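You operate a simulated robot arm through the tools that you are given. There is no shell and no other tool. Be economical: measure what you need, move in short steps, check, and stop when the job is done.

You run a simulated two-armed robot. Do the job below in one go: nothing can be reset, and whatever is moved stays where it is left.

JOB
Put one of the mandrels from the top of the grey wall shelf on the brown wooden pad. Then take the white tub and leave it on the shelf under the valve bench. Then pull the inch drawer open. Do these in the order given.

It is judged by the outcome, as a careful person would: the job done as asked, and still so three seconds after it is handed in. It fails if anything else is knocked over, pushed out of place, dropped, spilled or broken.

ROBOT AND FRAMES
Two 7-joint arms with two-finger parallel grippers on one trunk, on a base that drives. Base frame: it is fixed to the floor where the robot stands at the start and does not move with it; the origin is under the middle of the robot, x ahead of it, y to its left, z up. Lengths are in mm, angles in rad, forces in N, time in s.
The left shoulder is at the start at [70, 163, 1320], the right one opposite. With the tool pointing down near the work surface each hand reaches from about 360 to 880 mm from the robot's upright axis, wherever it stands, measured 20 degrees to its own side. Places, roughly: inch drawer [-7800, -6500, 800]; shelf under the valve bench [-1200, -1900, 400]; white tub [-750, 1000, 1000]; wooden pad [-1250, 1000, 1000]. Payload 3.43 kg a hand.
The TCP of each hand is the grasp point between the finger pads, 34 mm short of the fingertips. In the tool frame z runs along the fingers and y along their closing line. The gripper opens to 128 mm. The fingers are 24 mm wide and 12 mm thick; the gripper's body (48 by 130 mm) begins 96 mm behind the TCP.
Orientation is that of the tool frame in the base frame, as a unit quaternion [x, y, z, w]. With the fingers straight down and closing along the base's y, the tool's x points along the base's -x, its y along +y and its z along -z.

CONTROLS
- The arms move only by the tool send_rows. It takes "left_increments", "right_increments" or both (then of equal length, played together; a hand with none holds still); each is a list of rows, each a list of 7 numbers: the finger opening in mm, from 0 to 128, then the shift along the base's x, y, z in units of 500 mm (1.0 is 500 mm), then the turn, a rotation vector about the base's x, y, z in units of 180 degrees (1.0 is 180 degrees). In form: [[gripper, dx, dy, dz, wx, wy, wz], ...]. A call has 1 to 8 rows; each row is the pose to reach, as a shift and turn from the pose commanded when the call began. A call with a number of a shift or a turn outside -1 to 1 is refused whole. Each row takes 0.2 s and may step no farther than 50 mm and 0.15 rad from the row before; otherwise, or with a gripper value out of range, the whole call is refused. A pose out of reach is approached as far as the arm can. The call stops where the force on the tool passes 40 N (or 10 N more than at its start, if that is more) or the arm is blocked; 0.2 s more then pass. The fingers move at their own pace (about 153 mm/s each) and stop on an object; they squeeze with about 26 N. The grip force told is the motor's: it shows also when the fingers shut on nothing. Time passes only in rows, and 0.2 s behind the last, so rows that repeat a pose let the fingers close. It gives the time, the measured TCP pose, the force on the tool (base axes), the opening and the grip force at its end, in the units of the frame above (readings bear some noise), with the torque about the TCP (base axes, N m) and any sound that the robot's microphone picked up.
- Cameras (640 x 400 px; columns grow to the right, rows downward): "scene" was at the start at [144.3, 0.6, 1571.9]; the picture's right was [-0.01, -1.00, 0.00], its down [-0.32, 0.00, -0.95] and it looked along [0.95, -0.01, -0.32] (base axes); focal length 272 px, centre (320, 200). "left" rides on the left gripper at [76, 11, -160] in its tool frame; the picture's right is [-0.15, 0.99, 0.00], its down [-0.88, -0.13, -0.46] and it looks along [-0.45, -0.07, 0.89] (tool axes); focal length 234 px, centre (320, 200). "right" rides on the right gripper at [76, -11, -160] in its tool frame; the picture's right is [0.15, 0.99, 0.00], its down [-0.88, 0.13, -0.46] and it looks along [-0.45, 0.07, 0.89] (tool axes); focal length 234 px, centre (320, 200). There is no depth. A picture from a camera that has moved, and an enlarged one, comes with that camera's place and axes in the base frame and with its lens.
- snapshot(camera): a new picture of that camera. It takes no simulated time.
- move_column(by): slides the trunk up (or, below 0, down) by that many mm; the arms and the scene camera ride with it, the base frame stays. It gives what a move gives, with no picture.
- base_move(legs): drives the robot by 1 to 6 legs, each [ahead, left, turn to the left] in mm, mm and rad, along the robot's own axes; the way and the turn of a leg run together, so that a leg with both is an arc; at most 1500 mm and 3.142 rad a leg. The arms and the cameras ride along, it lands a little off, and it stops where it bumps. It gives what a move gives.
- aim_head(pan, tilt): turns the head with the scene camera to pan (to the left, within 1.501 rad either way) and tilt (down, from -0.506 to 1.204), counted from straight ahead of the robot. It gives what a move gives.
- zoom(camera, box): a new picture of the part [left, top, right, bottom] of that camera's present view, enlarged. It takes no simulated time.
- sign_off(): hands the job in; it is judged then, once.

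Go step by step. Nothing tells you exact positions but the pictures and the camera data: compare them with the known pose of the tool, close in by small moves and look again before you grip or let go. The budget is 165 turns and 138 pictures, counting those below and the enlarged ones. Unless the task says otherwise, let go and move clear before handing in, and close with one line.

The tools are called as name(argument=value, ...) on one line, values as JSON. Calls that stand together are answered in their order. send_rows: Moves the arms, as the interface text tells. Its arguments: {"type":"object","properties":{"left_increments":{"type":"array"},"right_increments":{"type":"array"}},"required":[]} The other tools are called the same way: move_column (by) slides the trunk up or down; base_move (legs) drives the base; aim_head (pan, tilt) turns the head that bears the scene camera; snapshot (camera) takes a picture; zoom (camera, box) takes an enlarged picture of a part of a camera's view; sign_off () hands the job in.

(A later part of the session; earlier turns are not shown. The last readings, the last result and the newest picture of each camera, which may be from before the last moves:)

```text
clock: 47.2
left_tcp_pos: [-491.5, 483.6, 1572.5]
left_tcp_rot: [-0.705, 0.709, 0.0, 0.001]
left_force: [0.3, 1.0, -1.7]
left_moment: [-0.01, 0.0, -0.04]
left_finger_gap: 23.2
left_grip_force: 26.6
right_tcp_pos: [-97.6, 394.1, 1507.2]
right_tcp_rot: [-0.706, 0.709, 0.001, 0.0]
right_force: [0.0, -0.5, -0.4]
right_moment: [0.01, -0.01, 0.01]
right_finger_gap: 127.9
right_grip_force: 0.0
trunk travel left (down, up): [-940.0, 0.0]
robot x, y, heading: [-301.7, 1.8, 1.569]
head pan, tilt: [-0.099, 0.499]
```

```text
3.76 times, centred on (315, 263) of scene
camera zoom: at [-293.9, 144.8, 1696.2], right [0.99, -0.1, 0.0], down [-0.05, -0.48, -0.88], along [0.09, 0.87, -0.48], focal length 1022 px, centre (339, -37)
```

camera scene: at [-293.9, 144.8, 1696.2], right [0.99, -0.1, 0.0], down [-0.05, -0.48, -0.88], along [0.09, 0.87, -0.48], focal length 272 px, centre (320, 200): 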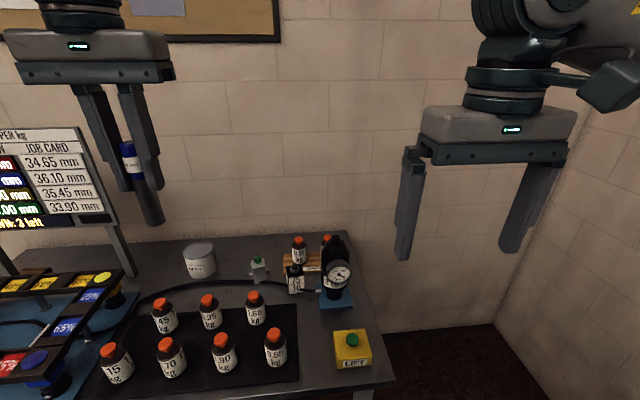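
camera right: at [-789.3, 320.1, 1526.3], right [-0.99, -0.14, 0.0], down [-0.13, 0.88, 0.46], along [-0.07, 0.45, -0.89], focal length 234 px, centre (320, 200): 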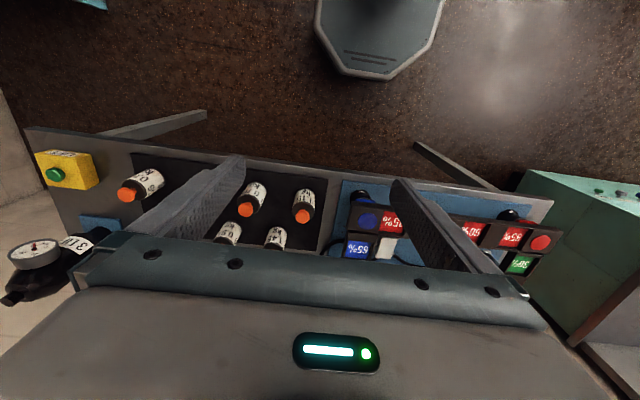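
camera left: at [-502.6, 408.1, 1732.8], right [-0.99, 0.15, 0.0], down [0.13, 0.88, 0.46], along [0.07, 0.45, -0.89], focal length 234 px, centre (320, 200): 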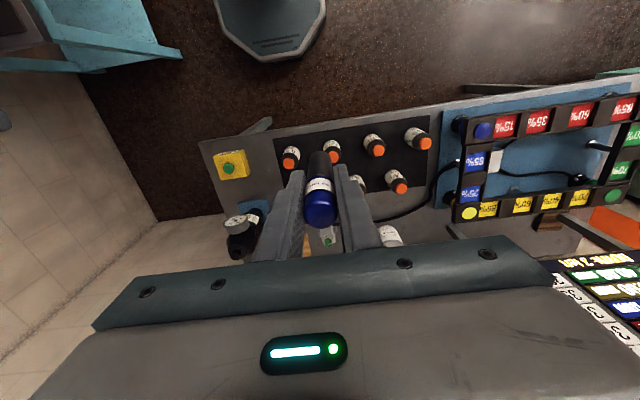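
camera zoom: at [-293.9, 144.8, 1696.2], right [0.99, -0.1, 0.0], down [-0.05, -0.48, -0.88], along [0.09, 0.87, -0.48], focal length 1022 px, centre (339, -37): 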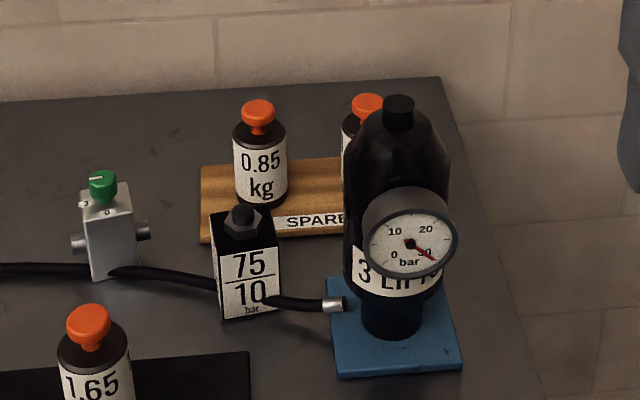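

That is the real pad: a brown wooden block behind the yellow strip at about (-1320, 1010), while the right-hand board is marked SPARE. Driving in front of it.

base_move(legs=[[0, 840, 0], [180, 0, 0]])

aim_head(pan=0.2, tilt=0.6)

snapshot(camera="scene")

snapshot(camera="left")

snapshot(camera="right")

```text
clock: 52.8
left_tcp_pos: [-1331.2, 660.5, 1574.7]
left_tcp_rot: [-0.706, 0.708, 0.001, 0.001]
left_force: [0.6, -0.8, -2.7]
left_moment: [0.03, 0.01, -0.01]
left_finger_gap: 23.2
left_grip_force: 25.9
right_tcp_pos: [-939.2, 570.7, 1508.3]
right_tcp_rot: [-0.705, 0.709, 0.002, 0.001]
right_force: [0.1, -0.1, 0.5]
right_moment: [0.04, 0.03, -0.01]
right_finger_gap: 127.9
right_grip_force: 0.1
trunk travel left (down, up): [-940.0, 0.0]
robot x, y, heading: [-1146.6, 187.7, 1.569]
head pan, tilt: [-0.099, 0.499]
```

```text
clock: 53.6
left_tcp_pos: [-1332.1, 665.9, 1573.4]
left_tcp_rot: [-0.706, 0.708, 0.001, 0.0]
left_force: [0.4, -0.5, -2.2]
left_moment: [0.0, 0.01, 0.01]
left_finger_gap: 23.2
left_grip_force: 26.0
right_tcp_pos: [-939.2, 575.2, 1507.8]
right_tcp_rot: [-0.706, 0.708, 0.001, -0.001]
right_force: [-0.1, 0.5, -0.2]
right_moment: [0.0, 0.01, -0.01]
right_finger_gap: 128.1
right_grip_force: 0.1
trunk travel left (down, up): [-940.0, 0.0]
robot x, y, heading: [-1143.7, 184.5, 1.57]
head pan, tilt: [0.201, 0.6]
```

```text
102 pictures are left
camera scene: at [-1160.5, 323.1, 1687.0], right [0.98, 0.2, 0.0], down [0.11, -0.55, -0.82], along [-0.16, 0.81, -0.57], focal length 272 px, centre (320, 200)
```

scene: 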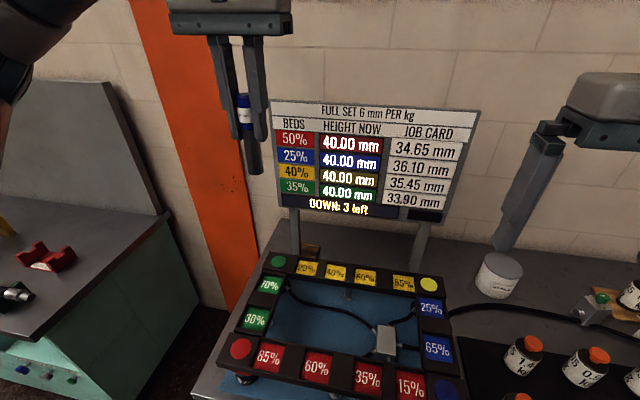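

```text
101 pictures are left
camera left: at [-1343.1, 589.8, 1732.6], right [-0.99, 0.15, 0.0], down [0.13, 0.88, 0.46], along [0.07, 0.45, -0.89], focal length 234 px, centre (320, 200)
```

left: 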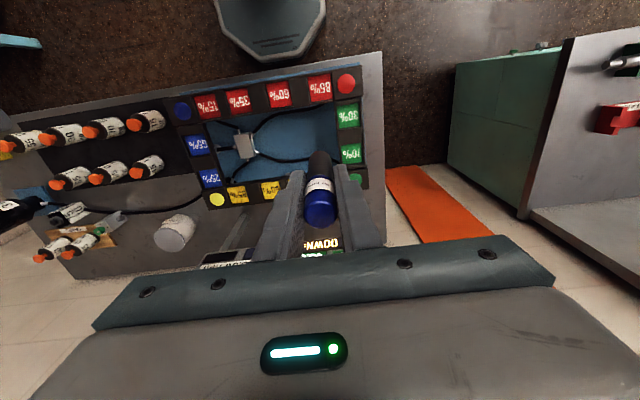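

```text
100 pictures are left
camera right: at [-927.9, 500.1, 1666.5], right [-0.99, -0.14, 0.0], down [-0.13, 0.88, 0.46], along [-0.07, 0.45, -0.89], focal length 234 px, centre (320, 200)
```

right: 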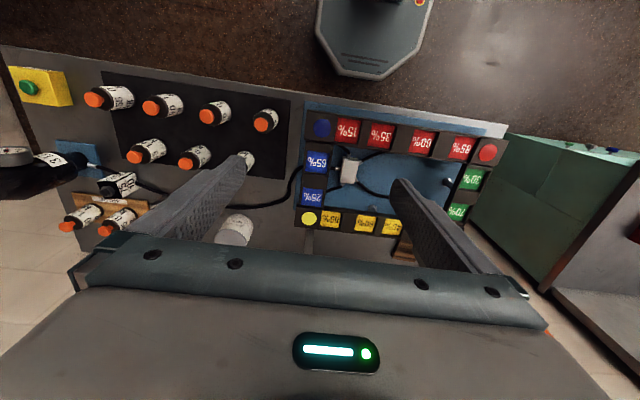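

The pad now shows in the scene view near (310, 250) and in the right camera near (405, 245). Zooming both to triangulate.

zoom(camera="scene", box=[250, 190, 450, 315])

zoom(camera="right", box=[290, 180, 450, 280])

```text
3.20 times, centred on (350, 252) of scene
camera zoom: at [-1160.5, 323.1, 1687.0], right [0.98, 0.2, 0.0], down [0.11, -0.55, -0.82], along [-0.16, 0.81, -0.57], focal length 869 px, centre (224, 32)
```

zoom: 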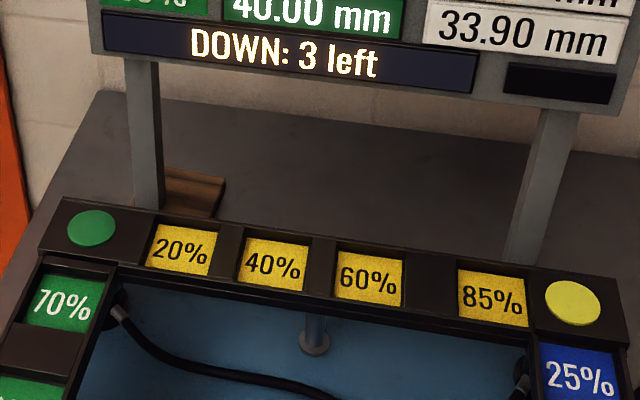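

```text
4.00 times, centred on (370, 230) of right
camera zoom: at [-927.9, 500.1, 1666.5], right [-0.99, -0.14, 0.0], down [-0.13, 0.88, 0.46], along [-0.07, 0.45, -0.89], focal length 937 px, centre (120, 80)
```

zoom: 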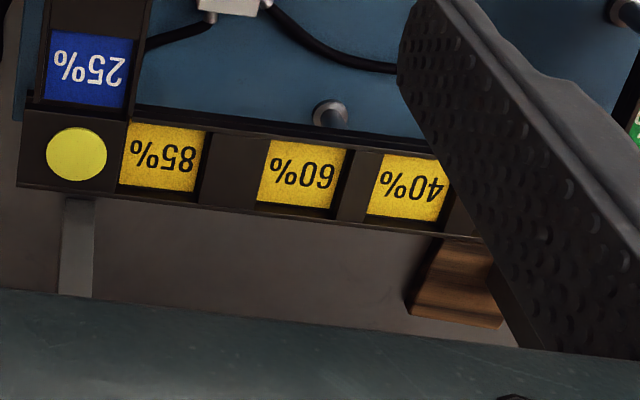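

I'll push the left hand forward, high above the frame, so its camera looks down on the pad.

send_rows(left_increments=[[10, 0, 0.09, 0, 0, 0, 0], [10, 0, 0.18, 0, 0, 0, 0], [10, 0, 0.27, 0, 0, 0, 0], [10, 0, 0.36, 0, 0, 0, 0], [10, 0, 0.42, 0, 0, 0, 0], [10, 0, 0.42, 0, 0, 0, 0]])

snapshot(camera="left")

zoom(camera="left", box=[260, 80, 420, 180])

```text
clock: 55.0
left_tcp_pos: [-1333.1, 875.8, 1572.5]
left_tcp_rot: [-0.707, 0.708, 0.0, 0.0]
left_force: [-1.2, -0.5, -3.6]
left_moment: [0.02, -0.03, -0.02]
left_finger_gap: 23.4
left_grip_force: 26.6
right_tcp_pos: [-938.4, 575.2, 1507.2]
right_tcp_rot: [-0.706, 0.709, 0.0, 0.0]
right_force: [0.1, -1.2, 0.6]
right_moment: [0.0, -0.01, 0.02]
right_finger_gap: 127.9
right_grip_force: 0.0
trunk travel left (down, up): [-940.0, 0.0]
robot x, y, heading: [-1145.4, 184.1, 1.568]
head pan, tilt: [0.201, 0.6]
```

```text
97 pictures are left
camera left: at [-1343.7, 799.9, 1732.6], right [-0.99, 0.15, 0.0], down [0.13, 0.88, 0.46], along [0.07, 0.45, -0.89], focal length 234 px, centre (320, 200)
```

left: 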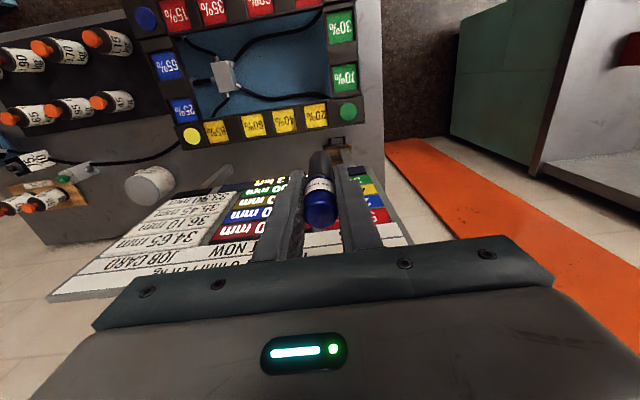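

```text
4.00 times, centred on (340, 130) of left
camera zoom: at [-1343.7, 799.9, 1732.6], right [-0.99, 0.15, 0.0], down [0.13, 0.88, 0.46], along [0.07, 0.45, -0.89], focal length 937 px, centre (240, 480)
```

zoom: 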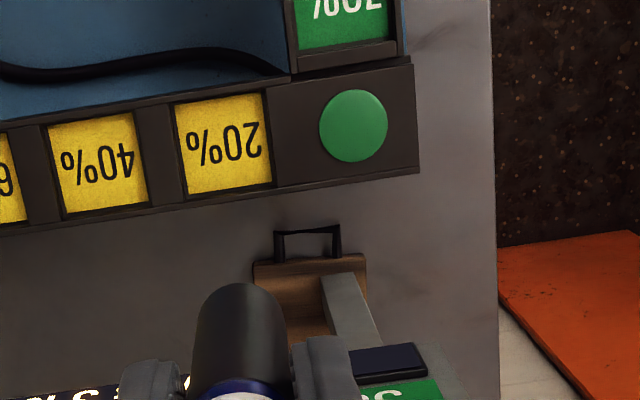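

There's a dark bracket in front of the pad and a display leg near it, so I need a closer look. I'll move the left camera lower and to the right for an oblique view.

send_rows(left_increments=[[10, 0.06, 0.01, -0.05, 0, 0, 0], [10, 0.12, 0.02, -0.1, 0, 0, 0], [10, 0.18, 0.02, -0.16, 0, 0, 0], [10, 0.24, 0.02, -0.22, 0, 0, 0], [10, 0.29, 0.02, -0.29, 0, 0, 0], [10, 0.29, 0.02, -0.37, 0, 0, 0], [10, 0.29, 0.02, -0.44, 0, 0, 0], [10, 0.29, 0.02, -0.44, 0, 0, 0]])

snapshot(camera="left")

zoom(camera="left", box=[320, 100, 480, 200])

```text
clock: 56.8
left_tcp_pos: [-1186.2, 886.5, 1353.5]
left_tcp_rot: [-0.706, 0.708, 0.001, 0.0]
left_force: [-0.1, 0.8, -2.6]
left_moment: [0.01, 0.05, 0.0]
left_finger_gap: 23.3
left_grip_force: 26.2
right_tcp_pos: [-937.2, 574.5, 1506.9]
right_tcp_rot: [-0.706, 0.708, 0.0, -0.001]
right_force: [-0.1, 0.3, 0.2]
right_moment: [0.0, 0.0, 0.01]
right_finger_gap: 128.2
right_grip_force: 0.0
trunk travel left (down, up): [-940.0, 0.0]
robot x, y, heading: [-1149.3, 188.9, 1.569]
head pan, tilt: [0.201, 0.6]
```

```text
95 pictures are left
camera left: at [-1196.7, 809.1, 1512.8], right [-0.99, 0.15, 0.0], down [0.13, 0.88, 0.46], along [0.07, 0.45, -0.89], focal length 234 px, centre (320, 200)
```

left: 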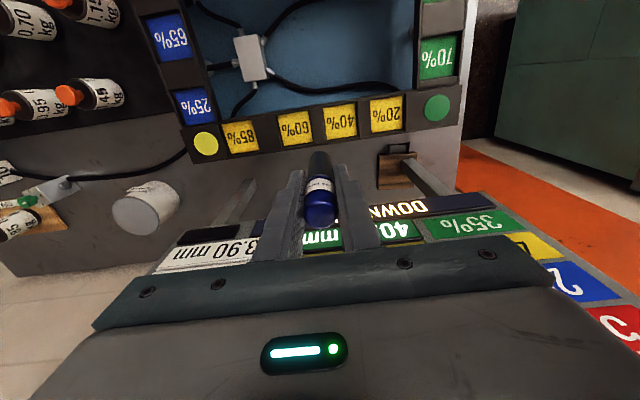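

```text
4.00 times, centred on (400, 150) of left
camera zoom: at [-1196.7, 809.1, 1512.8], right [-0.99, 0.15, 0.0], down [0.13, 0.88, 0.46], along [0.07, 0.45, -0.89], focal length 937 px, centre (0, 400)
```

zoom: 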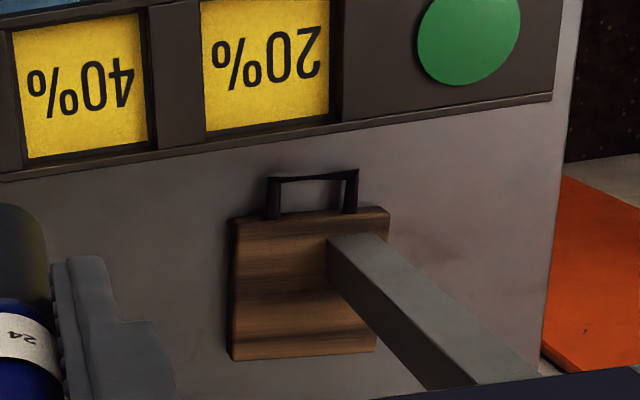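

Clear view: the pad spans x≈[-1413,-1312], y≈[1000,1080], top z≈940, with a display leg at its left and the display panel overhanging above z≈1165. A vertical gripper can't get in, so I'll set the mandrel on free bench, regrip with a 45° tool, then place. First retract and move right.

send_rows(left_increments=[[10, -0.02, -0.09, 0.04, 0, 0, 0], [10, -0.06, -0.18, 0.08, 0, 0, 0], [10, -0.1, -0.27, 0.1, 0, 0, 0], [10, -0.14, -0.36, 0.1, 0, 0, 0], [10, -0.2, -0.42, 0.1, 0, 0, 0], [10, -0.28, -0.44, 0.1, 0, 0, 0], [10, -0.28, -0.44, 0.1, 0, 0, 0]])

base_move(legs=[[0, -460, 0]])

aim_head(pan=0.2, tilt=0.6)

snapshot(camera="scene")

snapshot(camera="left")

```text
refused: row 1 steps farther than a row can; nothing moved
```

```text
clock: 59.5
left_tcp_pos: [-729.4, 883.4, 1353.5]
left_tcp_rot: [-0.707, 0.708, -0.001, 0.001]
left_force: [-0.6, -0.3, -2.9]
left_moment: [0.03, -0.03, -0.01]
left_finger_gap: 23.1
left_grip_force: 26.0
right_tcp_pos: [-481.5, 574.8, 1507.5]
right_tcp_rot: [-0.706, 0.708, 0.0, 0.0]
right_force: [-0.2, 0.6, 0.3]
right_moment: [0.02, -0.01, -0.04]
right_finger_gap: 127.9
right_grip_force: 0.0
trunk travel left (down, up): [-940.0, 0.0]
robot x, y, heading: [-686.2, 188.5, 1.566]
head pan, tilt: [0.201, 0.6]
```

```text
clock: 60.1
left_tcp_pos: [-728.5, 883.7, 1352.9]
left_tcp_rot: [-0.706, 0.708, 0.0, 0.0]
left_force: [0.4, -0.2, -2.2]
left_moment: [-0.02, -0.03, -0.04]
left_finger_gap: 23.3
left_grip_force: 25.7
right_tcp_pos: [-481.9, 573.5, 1507.3]
right_tcp_rot: [-0.706, 0.708, 0.0, 0.0]
right_force: [-0.8, -0.3, 0.1]
right_moment: [-0.02, 0.02, 0.04]
right_finger_gap: 128.2
right_grip_force: 0.0
trunk travel left (down, up): [-940.0, 0.0]
robot x, y, heading: [-683.0, 182.0, 1.568]
head pan, tilt: [0.201, 0.6]
```

```text
93 pictures are left
camera scene: at [-702.9, 322.1, 1687.0], right [0.98, 0.2, 0.0], down [0.11, -0.55, -0.82], along [-0.16, 0.81, -0.57], focal length 272 px, centre (320, 200)
```

scene: 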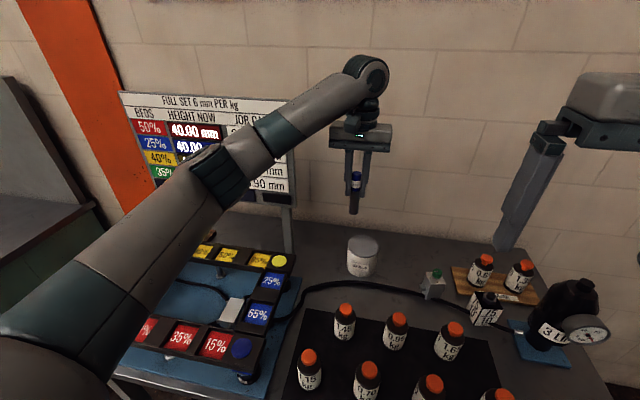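

```text
92 pictures are left
camera left: at [-740.0, 808.1, 1512.7], right [-0.99, 0.15, 0.0], down [0.13, 0.88, 0.46], along [0.07, 0.45, -0.89], focal length 234 px, centre (320, 200)
```

left: 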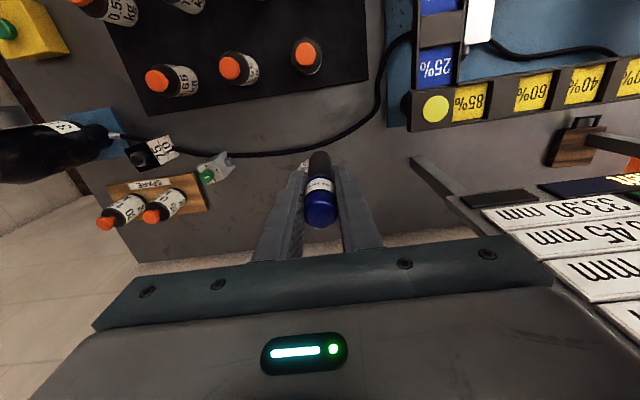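

The base is now at x≈-683 (the arm rows were refused, harmlessly). I'll set the mandrel on the free bench spot at (-840, 1005), between tub and display; moving over it and lowering most of the way.

send_rows(left_increments=[[10, -0.056, 0.06, 0, 0, 0, 0], [10, -0.112, 0.12, 0, 0, 0, 0], [10, -0.168, 0.18, 0, 0, 0, 0], [10, -0.223, 0.242, 0, 0, 0, 0], [10, -0.223, 0.242, -0.09, 0, 0, 0], [10, -0.223, 0.242, -0.18, 0, 0, 0], [10, -0.223, 0.242, -0.27, 0, 0, 0], [10, -0.223, 0.242, -0.36, 0, 0, 0]])

snapshot(camera="scene")

snapshot(camera="left")

```text
clock: 61.9
left_tcp_pos: [-840.0, 1005.7, 1171.7]
left_tcp_rot: [-0.706, 0.708, 0.0, 0.0]
left_force: [0.6, 0.1, -2.6]
left_moment: [-0.04, -0.03, 0.0]
left_finger_gap: 23.2
left_grip_force: 26.4
right_tcp_pos: [-478.3, 575.1, 1507.0]
right_tcp_rot: [-0.706, 0.709, 0.001, -0.001]
right_force: [0.6, -0.3, -0.5]
right_moment: [-0.02, -0.04, -0.04]
right_finger_gap: 128.2
right_grip_force: 0.0
trunk travel left (down, up): [-940.0, 0.0]
robot x, y, heading: [-685.0, 183.8, 1.569]
head pan, tilt: [0.201, 0.6]
```

```text
91 pictures are left
camera scene: at [-701.0, 323.1, 1686.9], right [0.98, 0.2, 0.0], down [0.11, -0.56, -0.82], along [-0.16, 0.81, -0.57], focal length 272 px, centre (320, 200)
```

scene: 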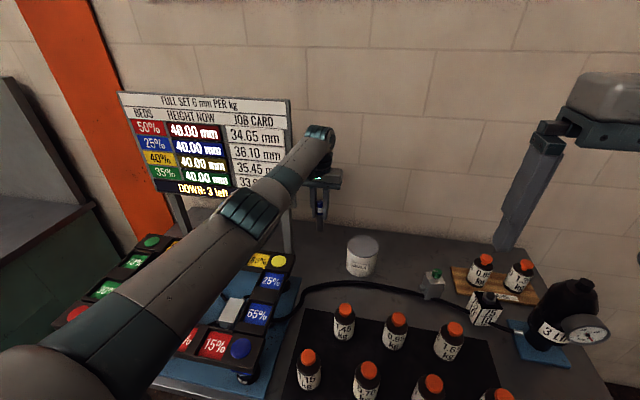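

```text
90 pictures are left
camera left: at [-850.7, 930.1, 1331.5], right [-0.99, 0.15, 0.0], down [0.13, 0.88, 0.46], along [0.07, 0.45, -0.89], focal length 234 px, centre (320, 200)
```

left: 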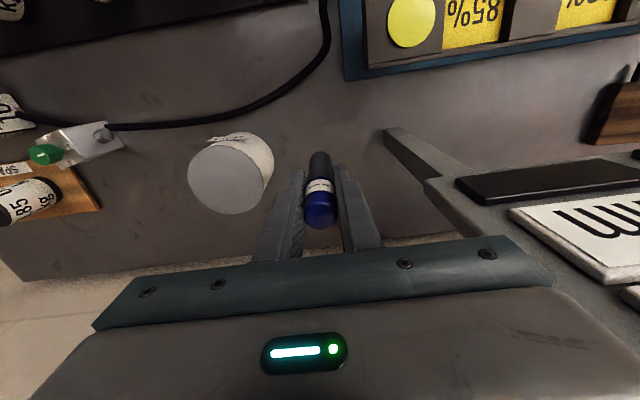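

Clear of tub and panel, with a bit more margin taken. Lowering to near the bench.

send_rows(left_increments=[[10, 0.03, -0.01, -0.06, 0, 0, 0], [10, 0.03, -0.01, -0.12, 0, 0, 0], [10, 0.03, -0.01, -0.19, 0, 0, 0], [10, 0.03, -0.01, -0.26, 0, 0, 0], [10, 0.03, -0.01, -0.28, 0, 0, 0], [10, 0.03, -0.01, -0.28, 0, 0, 0]])

zoom(camera="scene", box=[260, 160, 420, 260])

```text
clock: 63.3
left_tcp_pos: [-825.3, 991.1, 1034.8]
left_tcp_rot: [-0.706, 0.709, 0.001, 0.0]
left_force: [-0.2, 1.3, -3.3]
left_moment: [-0.02, 0.01, 0.0]
left_finger_gap: 23.5
left_grip_force: 26.3
left hand out of reach, approached as far as the arm can: row 4, 5, 6
right_tcp_pos: [-479.6, 574.6, 1507.3]
right_tcp_rot: [-0.706, 0.708, 0.001, -0.001]
right_force: [0.4, 0.6, 0.2]
right_moment: [-0.02, -0.02, 0.0]
right_finger_gap: 127.8
right_grip_force: 0.1
trunk travel left (down, up): [-940.0, 0.0]
robot x, y, heading: [-684.3, 184.8, 1.561]
head pan, tilt: [0.201, 0.6]
```

```text
4.00 times, centred on (340, 210) of scene
camera zoom: at [-701.3, 322.1, 1687.0], right [0.98, 0.2, 0.0], down [0.11, -0.55, -0.82], along [-0.16, 0.81, -0.57], focal length 1086 px, centre (240, 160)
```

zoom: 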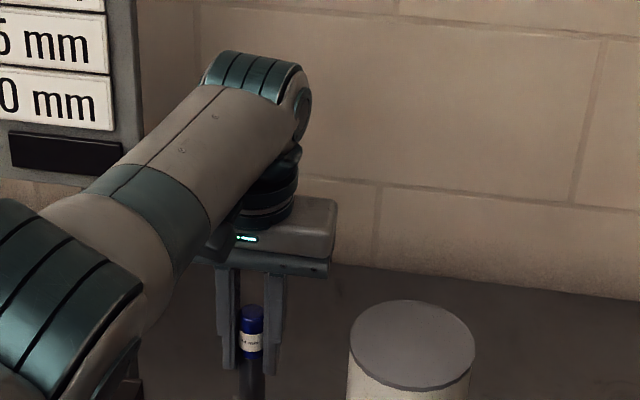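

The arm is at its reach limit since the trunk is high. I'll raise the hand, lower the trunk 200 mm with clearance, then lower gently.

send_rows(left_increments=[[10, 0, 0, 0.09, 0, 0, 0], [10, 0, 0, 0.18, 0, 0, 0], [10, 0, 0, 0.27, 0, 0, 0], [10, 0, 0, 0.36, 0, 0, 0], [10, 0, 0, 0.4, 0, 0, 0], [10, 0, 0, 0.4, 0, 0, 0]])

move_column(by=-180)

```text
clock: 64.7
left_tcp_pos: [-826.2, 992.4, 1234.3]
left_tcp_rot: [-0.706, 0.708, 0.0, 0.0]
left_force: [0.4, -0.2, -3.1]
left_moment: [0.0, 0.02, -0.01]
left_finger_gap: 23.1
left_grip_force: 25.8
right_tcp_pos: [-478.8, 573.5, 1506.8]
right_tcp_rot: [-0.706, 0.708, 0.001, -0.001]
right_force: [-0.2, 0.6, -0.2]
right_moment: [0.0, 0.0, 0.0]
right_finger_gap: 128.0
right_grip_force: 0.1
trunk travel left (down, up): [-940.0, 0.0]
robot x, y, heading: [-682.5, 180.0, 1.566]
head pan, tilt: [0.201, 0.6]
```

```text
clock: 66.7
left_tcp_pos: [-826.0, 992.4, 1054.7]
left_tcp_rot: [-0.706, 0.708, 0.0, 0.0]
left_force: [-0.6, 0.0, -3.9]
left_moment: [-0.03, 0.02, 0.01]
left_finger_gap: 23.3
left_grip_force: 26.1
right_tcp_pos: [-480.2, 574.0, 1328.8]
right_tcp_rot: [-0.706, 0.708, 0.0, -0.001]
right_force: [0.2, -0.4, 0.3]
right_moment: [0.0, 0.01, 0.0]
right_finger_gap: 127.9
right_grip_force: 0.1
trunk travel left (down, up): [-760.0, 180.0]
robot x, y, heading: [-684.1, 185.4, 1.571]
head pan, tilt: [0.201, 0.6]
```

Lowering in 5 mm steps until contact.

send_rows(left_increments=[[10, 0, 0, -0.02, 0, 0, 0], [10, 0, 0, -0.04, 0, 0, 0], [10, 0, 0, -0.05, 0, 0, 0], [10, 0, 0, -0.06, 0, 0, 0], [10, 0, 0, -0.066, 0, 0, 0], [10, 0, 0, -0.072, 0, 0, 0]])

snapshot(camera="scene")

```text
clock: 68.1
left_tcp_pos: [-826.0, 991.7, 1018.4]
left_tcp_rot: [-0.706, 0.708, 0.0, 0.0]
left_force: [0.2, 0.3, -2.9]
left_moment: [-0.03, -0.02, -0.01]
left_finger_gap: 23.5
left_grip_force: 25.6
right_tcp_pos: [-480.0, 574.7, 1327.2]
right_tcp_rot: [-0.706, 0.708, 0.001, 0.0]
right_force: [0.5, 0.2, -1.0]
right_moment: [-0.03, 0.01, -0.02]
right_finger_gap: 128.0
right_grip_force: 0.0
trunk travel left (down, up): [-760.0, 180.0]
robot x, y, heading: [-685.1, 181.5, 1.572]
head pan, tilt: [0.201, 0.6]
```

```text
88 pictures are left
camera scene: at [-701.5, 322.1, 1507.0], right [0.98, 0.2, 0.0], down [0.11, -0.55, -0.82], along [-0.16, 0.81, -0.57], focal length 272 px, centre (320, 200)
```

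scene: 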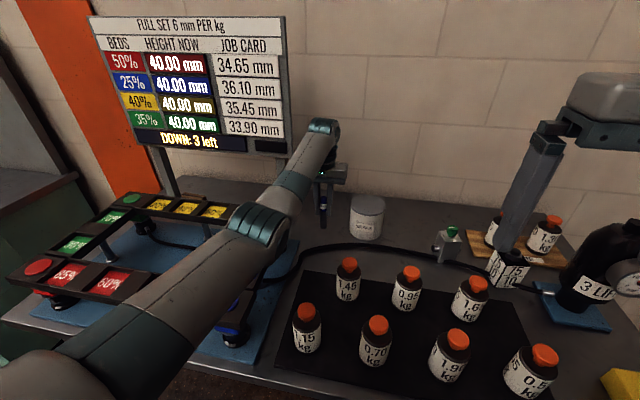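

No contact yet; continuing in small steps.

send_rows(left_increments=[[10, 0, 0, -0.006, 0, 0, 0], [10, 0, 0, -0.012, 0, 0, 0], [10, 0, 0, -0.018, 0, 0, 0], [10, 0, 0, -0.024, 0, 0, 0], [10, 0, 0, -0.03, 0, 0, 0]])

zoom(camera="scene", box=[270, 160, 400, 241])

```text
clock: 69.3
left_tcp_pos: [-825.7, 992.8, 1003.3]
left_tcp_rot: [-0.707, 0.707, 0.0, 0.0]
left_force: [-0.4, -0.2, -3.4]
left_moment: [-0.03, -0.02, -0.01]
left_finger_gap: 23.2
left_grip_force: 25.5
right_tcp_pos: [-480.1, 573.8, 1326.2]
right_tcp_rot: [-0.706, 0.709, 0.0, 0.0]
right_force: [0.3, 0.4, 1.1]
right_moment: [0.01, -0.01, 0.0]
right_finger_gap: 127.8
right_grip_force: 0.0
trunk travel left (down, up): [-760.0, 180.0]
robot x, y, heading: [-687.2, 180.1, 1.571]
head pan, tilt: [0.201, 0.6]
```

```text
4.92 times, centred on (335, 200) of scene
camera zoom: at [-701.5, 322.2, 1506.9], right [0.98, 0.2, 0.0], down [0.11, -0.55, -0.82], along [-0.16, 0.81, -0.57], focal length 1337 px, centre (246, 198)
```

zoom: 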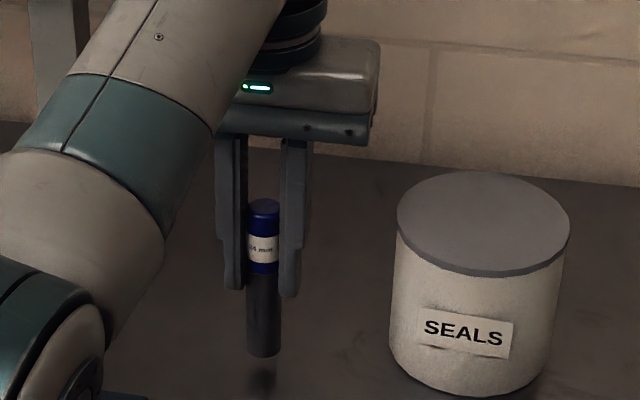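

The shadow suggests about 15–20 mm to go. Continuing.

send_rows(left_increments=[[10, 0, 0, -0.01, 0, 0, 0], [10, 0, 0, -0.02, 0, 0, 0], [10, 0, 0, -0.026, 0, 0, 0], [10, 0, 0, -0.032, 0, 0, 0], [10, 0, 0, -0.038, 0, 0, 0], [10, 0, 0, -0.044, 0, 0, 0]])

zoom(camera="scene", box=[270, 160, 400, 241])

```text
clock: 70.7
left_tcp_pos: [-826.3, 991.2, 985.9]
left_tcp_rot: [-0.706, 0.709, 0.003, 0.003]
left_force: [0.2, 1.6, 15.9]
left_moment: [-0.03, -0.08, 0.0]
left_finger_gap: 23.4
left_grip_force: 25.8
right_tcp_pos: [-479.0, 570.7, 1327.7]
right_tcp_rot: [-0.706, 0.708, 0.002, 0.001]
right_force: [-1.0, 0.5, 0.4]
right_moment: [-0.06, 0.03, -0.01]
right_finger_gap: 128.2
right_grip_force: 0.2
trunk travel left (down, up): [-760.0, 180.0]
robot x, y, heading: [-683.4, 182.4, 1.568]
head pan, tilt: [0.201, 0.6]
```

```text
4.92 times, centred on (335, 200) of scene
camera zoom: at [-701.2, 318.9, 1507.6], right [0.98, 0.2, 0.0], down [0.11, -0.55, -0.83], along [-0.16, 0.81, -0.56], focal length 1337 px, centre (246, 198)
```

zoom: 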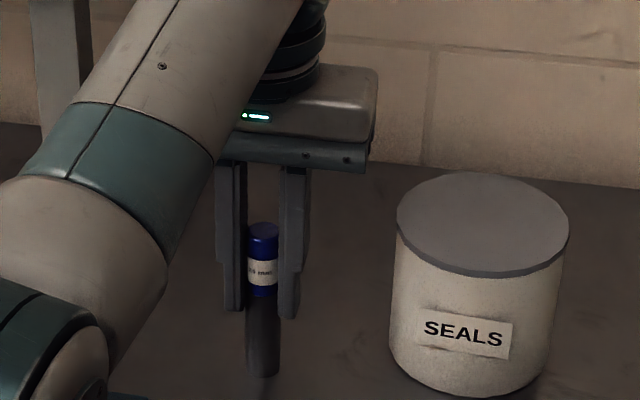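

Contact: base is on the bench (bench z≈903). Releasing gently, then raising the hand.

send_rows(left_increments=[[24, 0, 0, 0.002, 0, 0, 0], [34, 0, 0, 0.002, 0, 0, 0], [50, 0, 0, 0.002, 0, 0, 0], [60, 0, 0, 0.002, 0, 0, 0], [60, 0, 0, 0.002, 0, 0, 0]])

zoom(camera="scene", box=[270, 160, 400, 241])

```text
clock: 71.9
left_tcp_pos: [-825.3, 991.2, 983.2]
left_tcp_rot: [-0.705, 0.709, 0.001, 0.0]
left_force: [-0.6, 0.4, -0.3]
left_moment: [-0.02, -0.01, -0.01]
left_finger_gap: 60.2
left_grip_force: 0.0
right_tcp_pos: [-479.8, 573.3, 1328.0]
right_tcp_rot: [-0.706, 0.708, 0.001, 0.0]
right_force: [1.0, -0.5, 0.0]
right_moment: [0.03, -0.03, -0.02]
right_finger_gap: 128.1
right_grip_force: 0.2
trunk travel left (down, up): [-760.0, 180.0]
robot x, y, heading: [-682.7, 183.2, 1.573]
head pan, tilt: [0.201, 0.6]
```

```text
4.92 times, centred on (335, 200) of scene
camera zoom: at [-701.4, 321.3, 1507.0], right [0.98, 0.2, 0.0], down [0.11, -0.55, -0.83], along [-0.16, 0.81, -0.56], focal length 1337 px, centre (246, 198)
```

zoom: 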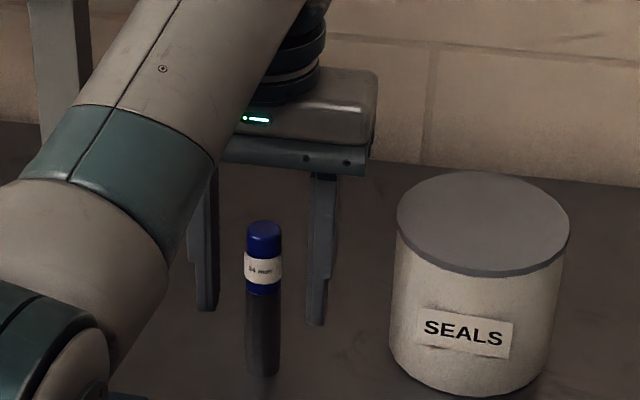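

Mandrel stands free. Raising the hand, backing off, then tilting the tool 45° forward.

send_rows(left_increments=[[60, 0, 0, 0.08, 0, 0, 0], [60, 0, 0, 0.17, 0, 0, 0], [60, 0, 0, 0.25, 0, 0, 0], [60, 0, -0.08, 0.25, 0, 0, 0], [60, 0, -0.16, 0.25, 0, 0, 0], [60, 0, -0.23, 0.25, 0, 0, 0], [60, 0, -0.23, 0.25, 0, 0, 0]])

send_rows(left_increments=[[60, 0, 0, 0, 0.042, 0, 0], [60, 0, 0, 0, 0.084, 0, 0], [60, 0, 0, 0, 0.126, 0, 0], [60, 0, 0, 0, 0.168, 0, 0], [60, 0, 0, 0, 0.21, 0, 0], [60, 0, 0, 0, 0.25, 0, 0], [60, 0, 0, 0, 0.25, 0, 0]])

snapshot(camera="left")

snapshot(camera="scene")

```text
clock: 73.5
left_tcp_pos: [-825.4, 990.8, 1107.0]
left_tcp_rot: [-0.706, 0.708, 0.001, -0.001]
left_force: [-1.1, 0.8, 0.2]
left_moment: [-0.03, 0.0, 0.01]
left_finger_gap: 60.1
left_grip_force: 0.0
left hand out of reach, approached as far as the arm can: row 4, 5, 6, 7
right_tcp_pos: [-479.6, 573.3, 1326.9]
right_tcp_rot: [-0.706, 0.708, 0.001, 0.0]
right_force: [-0.3, 0.6, 0.1]
right_moment: [0.02, -0.01, 0.0]
right_finger_gap: 128.0
right_grip_force: 0.0
trunk travel left (down, up): [-760.0, 180.0]
robot x, y, heading: [-684.3, 183.2, 1.572]
head pan, tilt: [0.201, 0.6]
```

```text
clock: 75.3
left_tcp_pos: [-810.0, 998.4, 1198.6]
left_tcp_rot: [-0.632, 0.639, 0.311, 0.31]
left_force: [0.2, 0.4, 0.3]
left_moment: [0.0, -0.01, -0.03]
left_finger_gap: 60.0
left_grip_force: 0.1
right_tcp_pos: [-467.4, 561.8, 1329.5]
right_tcp_rot: [-0.703, 0.711, 0.007, 0.001]
right_force: [-0.8, 0.4, 0.2]
right_moment: [0.06, -0.05, -0.01]
right_finger_gap: 128.2
right_grip_force: 0.0
trunk travel left (down, up): [-760.0, 180.0]
robot x, y, heading: [-679.4, 184.6, 1.558]
head pan, tilt: [0.201, 0.6]
stopped in row 7 (left hand): the arm was blocked; the commanded pose is now the measured one
```

```text
84 pictures are left
camera left: at [-821.5, 825.7, 1237.2], right [-0.99, 0.1, 0.12], down [0.14, 0.18, 0.97], along [0.08, 0.98, -0.19], focal length 234 px, centre (320, 200)
```

left: 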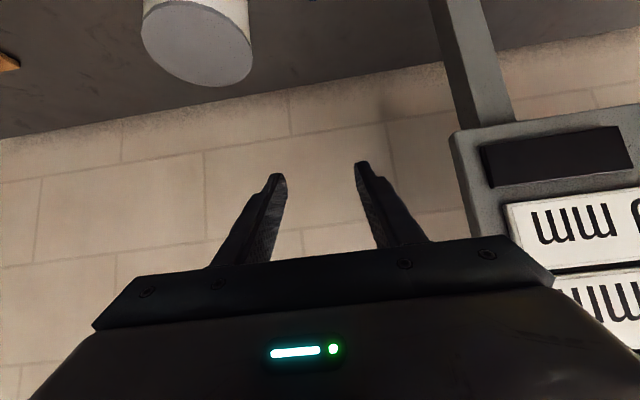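

```text
83 pictures are left
camera scene: at [-689.2, 309.0, 1507.1], right [0.98, 0.19, -0.01], down [0.1, -0.55, -0.83], along [-0.16, 0.82, -0.56], focal length 272 px, centre (320, 200)
```

scene: 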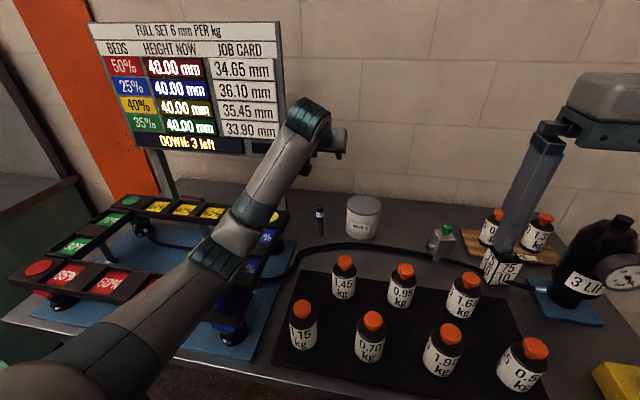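

The arm got blocked in an awkward configuration near its limit; nothing appears disturbed. I'll back it up and away to recover.

send_rows(left_increments=[[60, 0, 0, 0.08, 0, 0, 0], [60, 0, -0.04, 0.15, 0, 0, 0], [60, 0, -0.1, 0.21, 0, 0, 0], [60, 0, -0.18, 0.24, 0, 0, 0], [60, 0, -0.26, 0.24, 0, 0, 0], [60, 0, -0.34, 0.24, 0, 0, 0], [60, 0, -0.42, 0.24, 0, 0, 0], [60, 0, -0.42, 0.24, 0, 0, 0]])

snapshot(camera="scene")

```text
clock: 77.1
left_tcp_pos: [-823.0, 797.5, 1298.1]
left_tcp_rot: [-0.638, 0.64, 0.302, 0.302]
left_force: [0.7, -0.3, 0.1]
left_moment: [0.0, 0.0, 0.0]
left_finger_gap: 60.0
left_grip_force: 0.1
right_tcp_pos: [-477.6, 574.7, 1326.2]
right_tcp_rot: [-0.705, 0.709, 0.0, 0.0]
right_force: [0.3, -0.1, -0.5]
right_moment: [0.0, 0.02, 0.02]
right_finger_gap: 128.1
right_grip_force: 0.1
trunk travel left (down, up): [-760.0, 180.0]
robot x, y, heading: [-686.6, 183.2, 1.568]
head pan, tilt: [0.201, 0.6]
```

```text
82 pictures are left
camera scene: at [-700.8, 323.3, 1507.0], right [0.98, 0.19, 0.0], down [0.11, -0.55, -0.82], along [-0.16, 0.81, -0.57], focal length 272 px, centre (320, 200)
```

scene: 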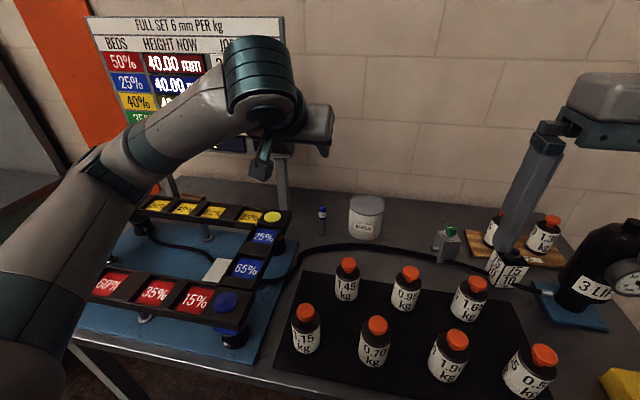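

Recovered with the tool at about 50° tilt and nothing disturbed. Approaching the mandrel from the front along the tilted axis.

send_rows(left_increments=[[60, -0.004, 0.03, -0.08, 0, 0, 0], [60, -0.006, 0.06, -0.16, 0, 0, 0], [60, -0.006, 0.09, -0.24, 0, 0, 0], [60, -0.006, 0.12, -0.32, 0, 0, 0], [60, -0.006, 0.15, -0.39, 0, 0, 0], [60, -0.006, 0.18, -0.45, 0, 0, 0], [60, -0.006, 0.18, -0.45, 0, 0, 0]])

snapshot(camera="left")

snapshot(camera="scene")

```text
clock: 78.8
left_tcp_pos: [-852.3, 914.0, 1163.9]
left_tcp_rot: [0.62, -0.61, -0.36, -0.336]
left_force: [-0.5, 0.6, -0.1]
left_moment: [0.0, -0.01, 0.04]
left_finger_gap: 59.9
left_grip_force: 0.1
right_tcp_pos: [-482.0, 578.1, 1325.5]
right_tcp_rot: [-0.705, 0.709, 0.001, -0.001]
right_force: [1.2, -0.3, -0.1]
right_moment: [0.0, 0.06, 0.01]
right_finger_gap: 127.8
right_grip_force: 0.0
trunk travel left (down, up): [-760.0, 180.0]
robot x, y, heading: [-693.5, 185.7, 1.563]
head pan, tilt: [0.201, 0.6]
stopped in row 7 (left hand): the arm was blocked; the commanded pose is now the measured one
```

```text
81 pictures are left
camera left: at [-858.9, 738.3, 1181.0], right [-0.99, 0.05, 0.15], down [0.15, 0.07, 0.99], along [0.04, 1.0, -0.07], focal length 234 px, centre (320, 200)
```

left: 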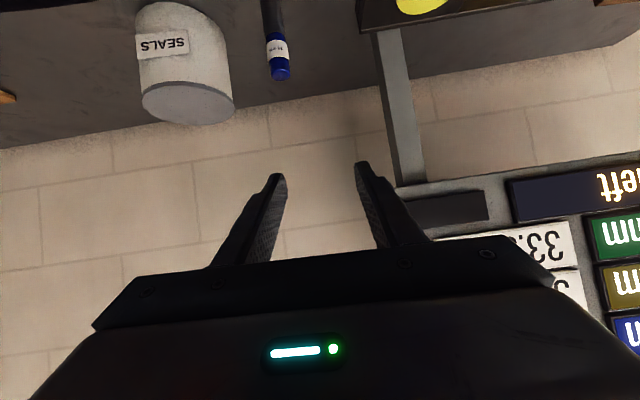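

```text
80 pictures are left
camera scene: at [-704.1, 324.7, 1504.9], right [0.98, 0.2, 0.0], down [0.11, -0.55, -0.83], along [-0.16, 0.81, -0.56], focal length 272 px, centre (320, 200)
```

scene: 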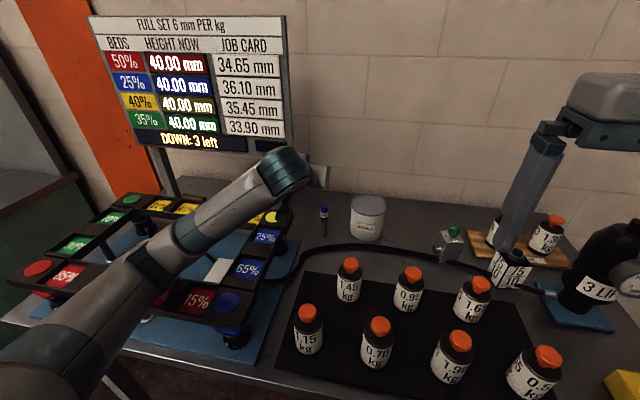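

The elbow comes low with the trunk down, so the tilted pose is blocked. Backing up, raising the trunk fully and retrying.

send_rows(left_increments=[[60, 0, -0.04, 0.08, 0, 0, 0], [60, 0, -0.1, 0.16, 0, 0, 0], [60, 0.02, -0.16, 0.22, 0, 0, 0], [60, 0.04, -0.22, 0.27, 0, 0, 0], [60, 0.05, -0.23, 0.27, 0, 0, 0]])

move_column(by=180)

snapshot(camera="scene")

```text
clock: 79.7
left_tcp_pos: [-827.7, 799.7, 1138.0]
left_tcp_rot: [0.662, -0.652, -0.265, -0.258]
left_force: [-1.0, -0.5, -0.1]
left_moment: [0.01, -0.08, -0.05]
left_finger_gap: 59.9
left_grip_force: 0.1
right_tcp_pos: [-480.6, 574.3, 1329.4]
right_tcp_rot: [-0.706, 0.708, -0.001, 0.0]
right_force: [-1.7, 0.0, -0.5]
right_moment: [0.01, -0.13, -0.01]
right_finger_gap: 127.9
right_grip_force: 0.1
trunk travel left (down, up): [-760.0, 180.0]
robot x, y, heading: [-684.0, 183.7, 1.568]
head pan, tilt: [0.201, 0.6]
stopped in row 4 (left hand): the arm was blocked; the commanded pose is now the measured one
```

```text
clock: 81.7
left_tcp_pos: [-824.1, 801.2, 1314.8]
left_tcp_rot: [0.661, -0.653, -0.266, -0.257]
left_force: [-0.6, 1.0, 0.0]
left_moment: [0.01, -0.01, -0.01]
left_finger_gap: 60.1
left_grip_force: 0.1
right_tcp_pos: [-477.2, 575.8, 1505.6]
right_tcp_rot: [-0.706, 0.708, -0.001, 0.0]
right_force: [-0.8, 1.5, -0.5]
right_moment: [0.03, -0.02, -0.01]
right_finger_gap: 128.1
right_grip_force: 0.0
trunk travel left (down, up): [-940.0, 0.0]
robot x, y, heading: [-683.9, 186.2, 1.566]
head pan, tilt: [0.201, 0.6]
```

```text
79 pictures are left
camera scene: at [-699.0, 321.8, 1686.9], right [0.98, 0.2, 0.0], down [0.11, -0.55, -0.82], along [-0.16, 0.81, -0.57], focal length 272 px, centre (320, 200)
```

scene: 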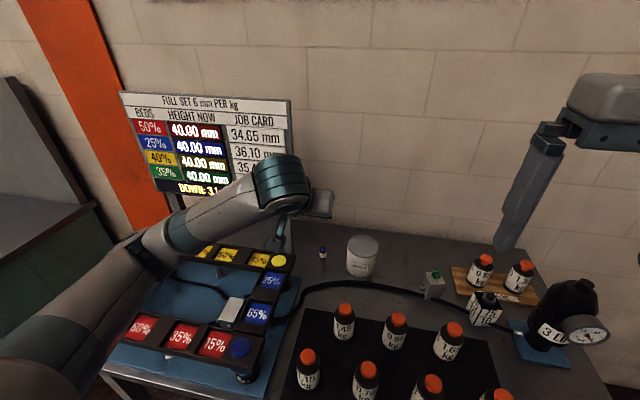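

Frame and board are unchanged. Tool tilt is about 43°, fine. Approaching in short steps.

send_rows(left_increments=[[60, -0.002, 0.02, -0.06, 0, 0, 0], [60, -0.004, 0.04, -0.12, 0, 0, 0], [60, -0.004, 0.06, -0.18, 0, 0, 0], [60, -0.004, 0.08, -0.24, 0, 0, 0], [60, -0.004, 0.08, -0.24, 0, 0, 0]])

snapshot(camera="left")

```text
clock: 82.9
left_tcp_pos: [-825.9, 840.6, 1193.0]
left_tcp_rot: [0.661, -0.653, -0.266, -0.257]
left_force: [0.6, -0.8, 0.3]
left_moment: [0.0, -0.01, 0.0]
left_finger_gap: 60.0
left_grip_force: 0.1
right_tcp_pos: [-476.7, 576.3, 1505.7]
right_tcp_rot: [-0.706, 0.708, 0.001, -0.001]
right_force: [-0.3, 0.1, -0.6]
right_moment: [-0.01, -0.03, 0.02]
right_finger_gap: 127.6
right_grip_force: 0.0
trunk travel left (down, up): [-940.0, 0.0]
robot x, y, heading: [-681.8, 181.5, 1.572]
head pan, tilt: [0.201, 0.6]
```

```text
78 pictures are left
camera left: at [-834.3, 675.5, 1258.8], right [-0.99, 0.09, 0.11], down [0.13, 0.33, 0.93], along [0.05, 0.94, -0.34], focal length 234 px, centre (320, 200)
```

left: 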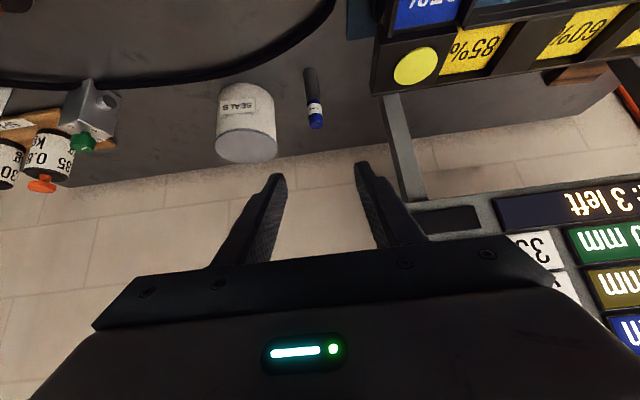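

Works well with the trunk high. Continuing to the pre-grasp point.

send_rows(left_increments=[[60, 0.002, 0.03, -0.06, 0, 0, 0], [60, 0.004, 0.06, -0.12, 0, 0, 0], [60, 0.004, 0.1, -0.18, 0, 0, 0], [60, 0.004, 0.136, -0.24, 0, 0, 0], [60, 0.004, 0.136, -0.24, 0, 0, 0]])

snapshot(camera="left")

snapshot(camera="scene")

```text
clock: 84.1
left_tcp_pos: [-823.9, 907.3, 1074.5]
left_tcp_rot: [0.662, -0.653, -0.266, -0.256]
left_force: [-0.3, 0.4, -1.2]
left_moment: [-0.04, -0.02, -0.04]
left_finger_gap: 59.9
left_grip_force: 0.1
right_tcp_pos: [-476.8, 574.1, 1506.4]
right_tcp_rot: [-0.706, 0.708, 0.0, 0.0]
right_force: [0.1, -0.2, -0.1]
right_moment: [0.03, -0.02, -0.01]
right_finger_gap: 128.0
right_grip_force: 0.0
trunk travel left (down, up): [-940.0, 0.0]
robot x, y, heading: [-679.9, 183.2, 1.569]
head pan, tilt: [0.201, 0.6]
```

```text
77 pictures are left
camera left: at [-832.1, 743.4, 1138.7], right [-0.99, 0.09, 0.11], down [0.13, 0.33, 0.93], along [0.05, 0.94, -0.34], focal length 234 px, centre (320, 200)
```

left: 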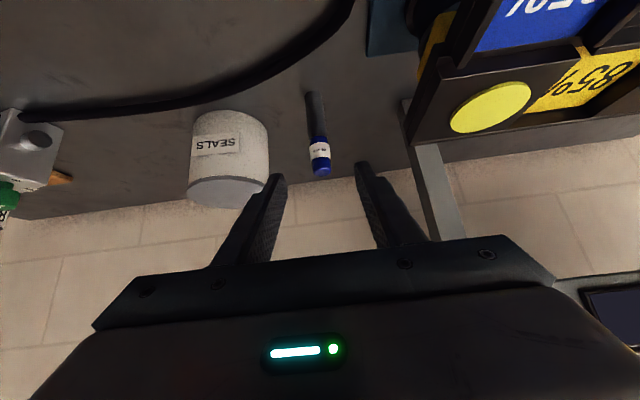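

```text
76 pictures are left
camera scene: at [-698.5, 321.4, 1687.0], right [0.98, 0.2, 0.0], down [0.11, -0.55, -0.83], along [-0.16, 0.81, -0.56], focal length 272 px, centre (320, 200)
```

scene: 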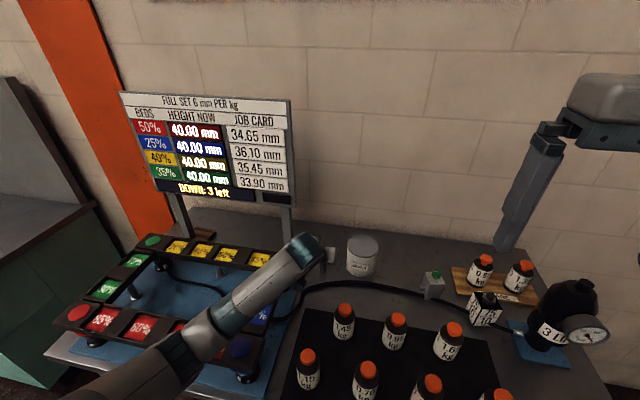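

Aligned with the mandrel; tub clearance is small so I narrow the fingers to 44 mm and advance along the tool axis.

send_rows(left_increments=[[44, 0, 0, 0, 0, 0, 0], [44, -0.002, 0.05, -0.05, 0, 0, 0], [44, -0.004, 0.1, -0.1, 0, 0, 0], [44, -0.004, 0.14, -0.146, 0, 0, 0], [44, -0.004, 0.167, -0.175, 0, 0, 0], [44, -0.004, 0.167, -0.175, 0, 0, 0]])

snapshot(camera="left")

zoom(camera="scene", box=[220, 200, 420, 325])

```text
clock: 85.5
left_tcp_pos: [-826.1, 993.1, 988.2]
left_tcp_rot: [0.661, -0.653, -0.266, -0.256]
left_force: [-0.4, 0.7, 0.3]
left_moment: [0.02, 0.0, 0.0]
left_finger_gap: 43.8
left_grip_force: 0.1
right_tcp_pos: [-476.6, 574.8, 1506.1]
right_tcp_rot: [-0.706, 0.709, 0.0, -0.002]
right_force: [0.2, 0.4, 0.3]
right_moment: [-0.02, -0.02, -0.02]
right_finger_gap: 127.6
right_grip_force: 0.0
trunk travel left (down, up): [-940.0, 0.0]
robot x, y, heading: [-683.4, 180.6, 1.573]
head pan, tilt: [0.201, 0.6]
```

```text
75 pictures are left
camera left: at [-834.1, 827.9, 1051.6], right [-0.99, 0.09, 0.11], down [0.13, 0.33, 0.93], along [0.05, 0.94, -0.34], focal length 234 px, centre (320, 200)
```

left: 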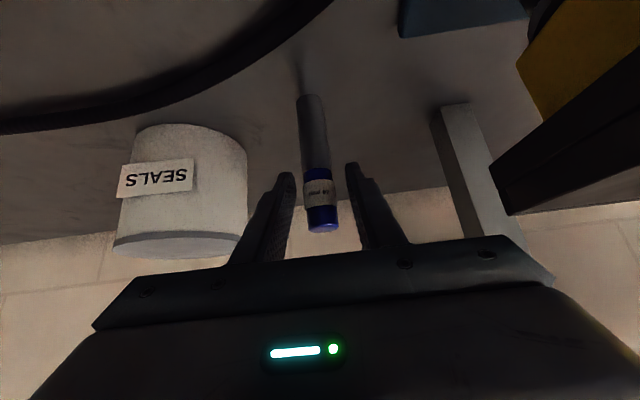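

```text
3.20 times, centred on (320, 262) of scene
camera zoom: at [-698.6, 321.5, 1687.0], right [0.98, 0.2, 0.0], down [0.11, -0.55, -0.82], along [-0.16, 0.81, -0.57], focal length 869 px, centre (320, 0)
```

zoom: 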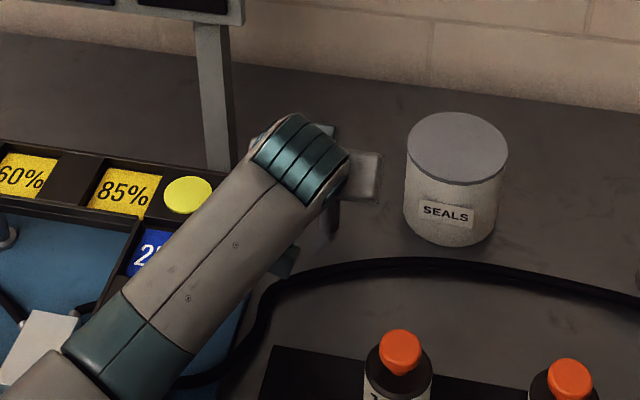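

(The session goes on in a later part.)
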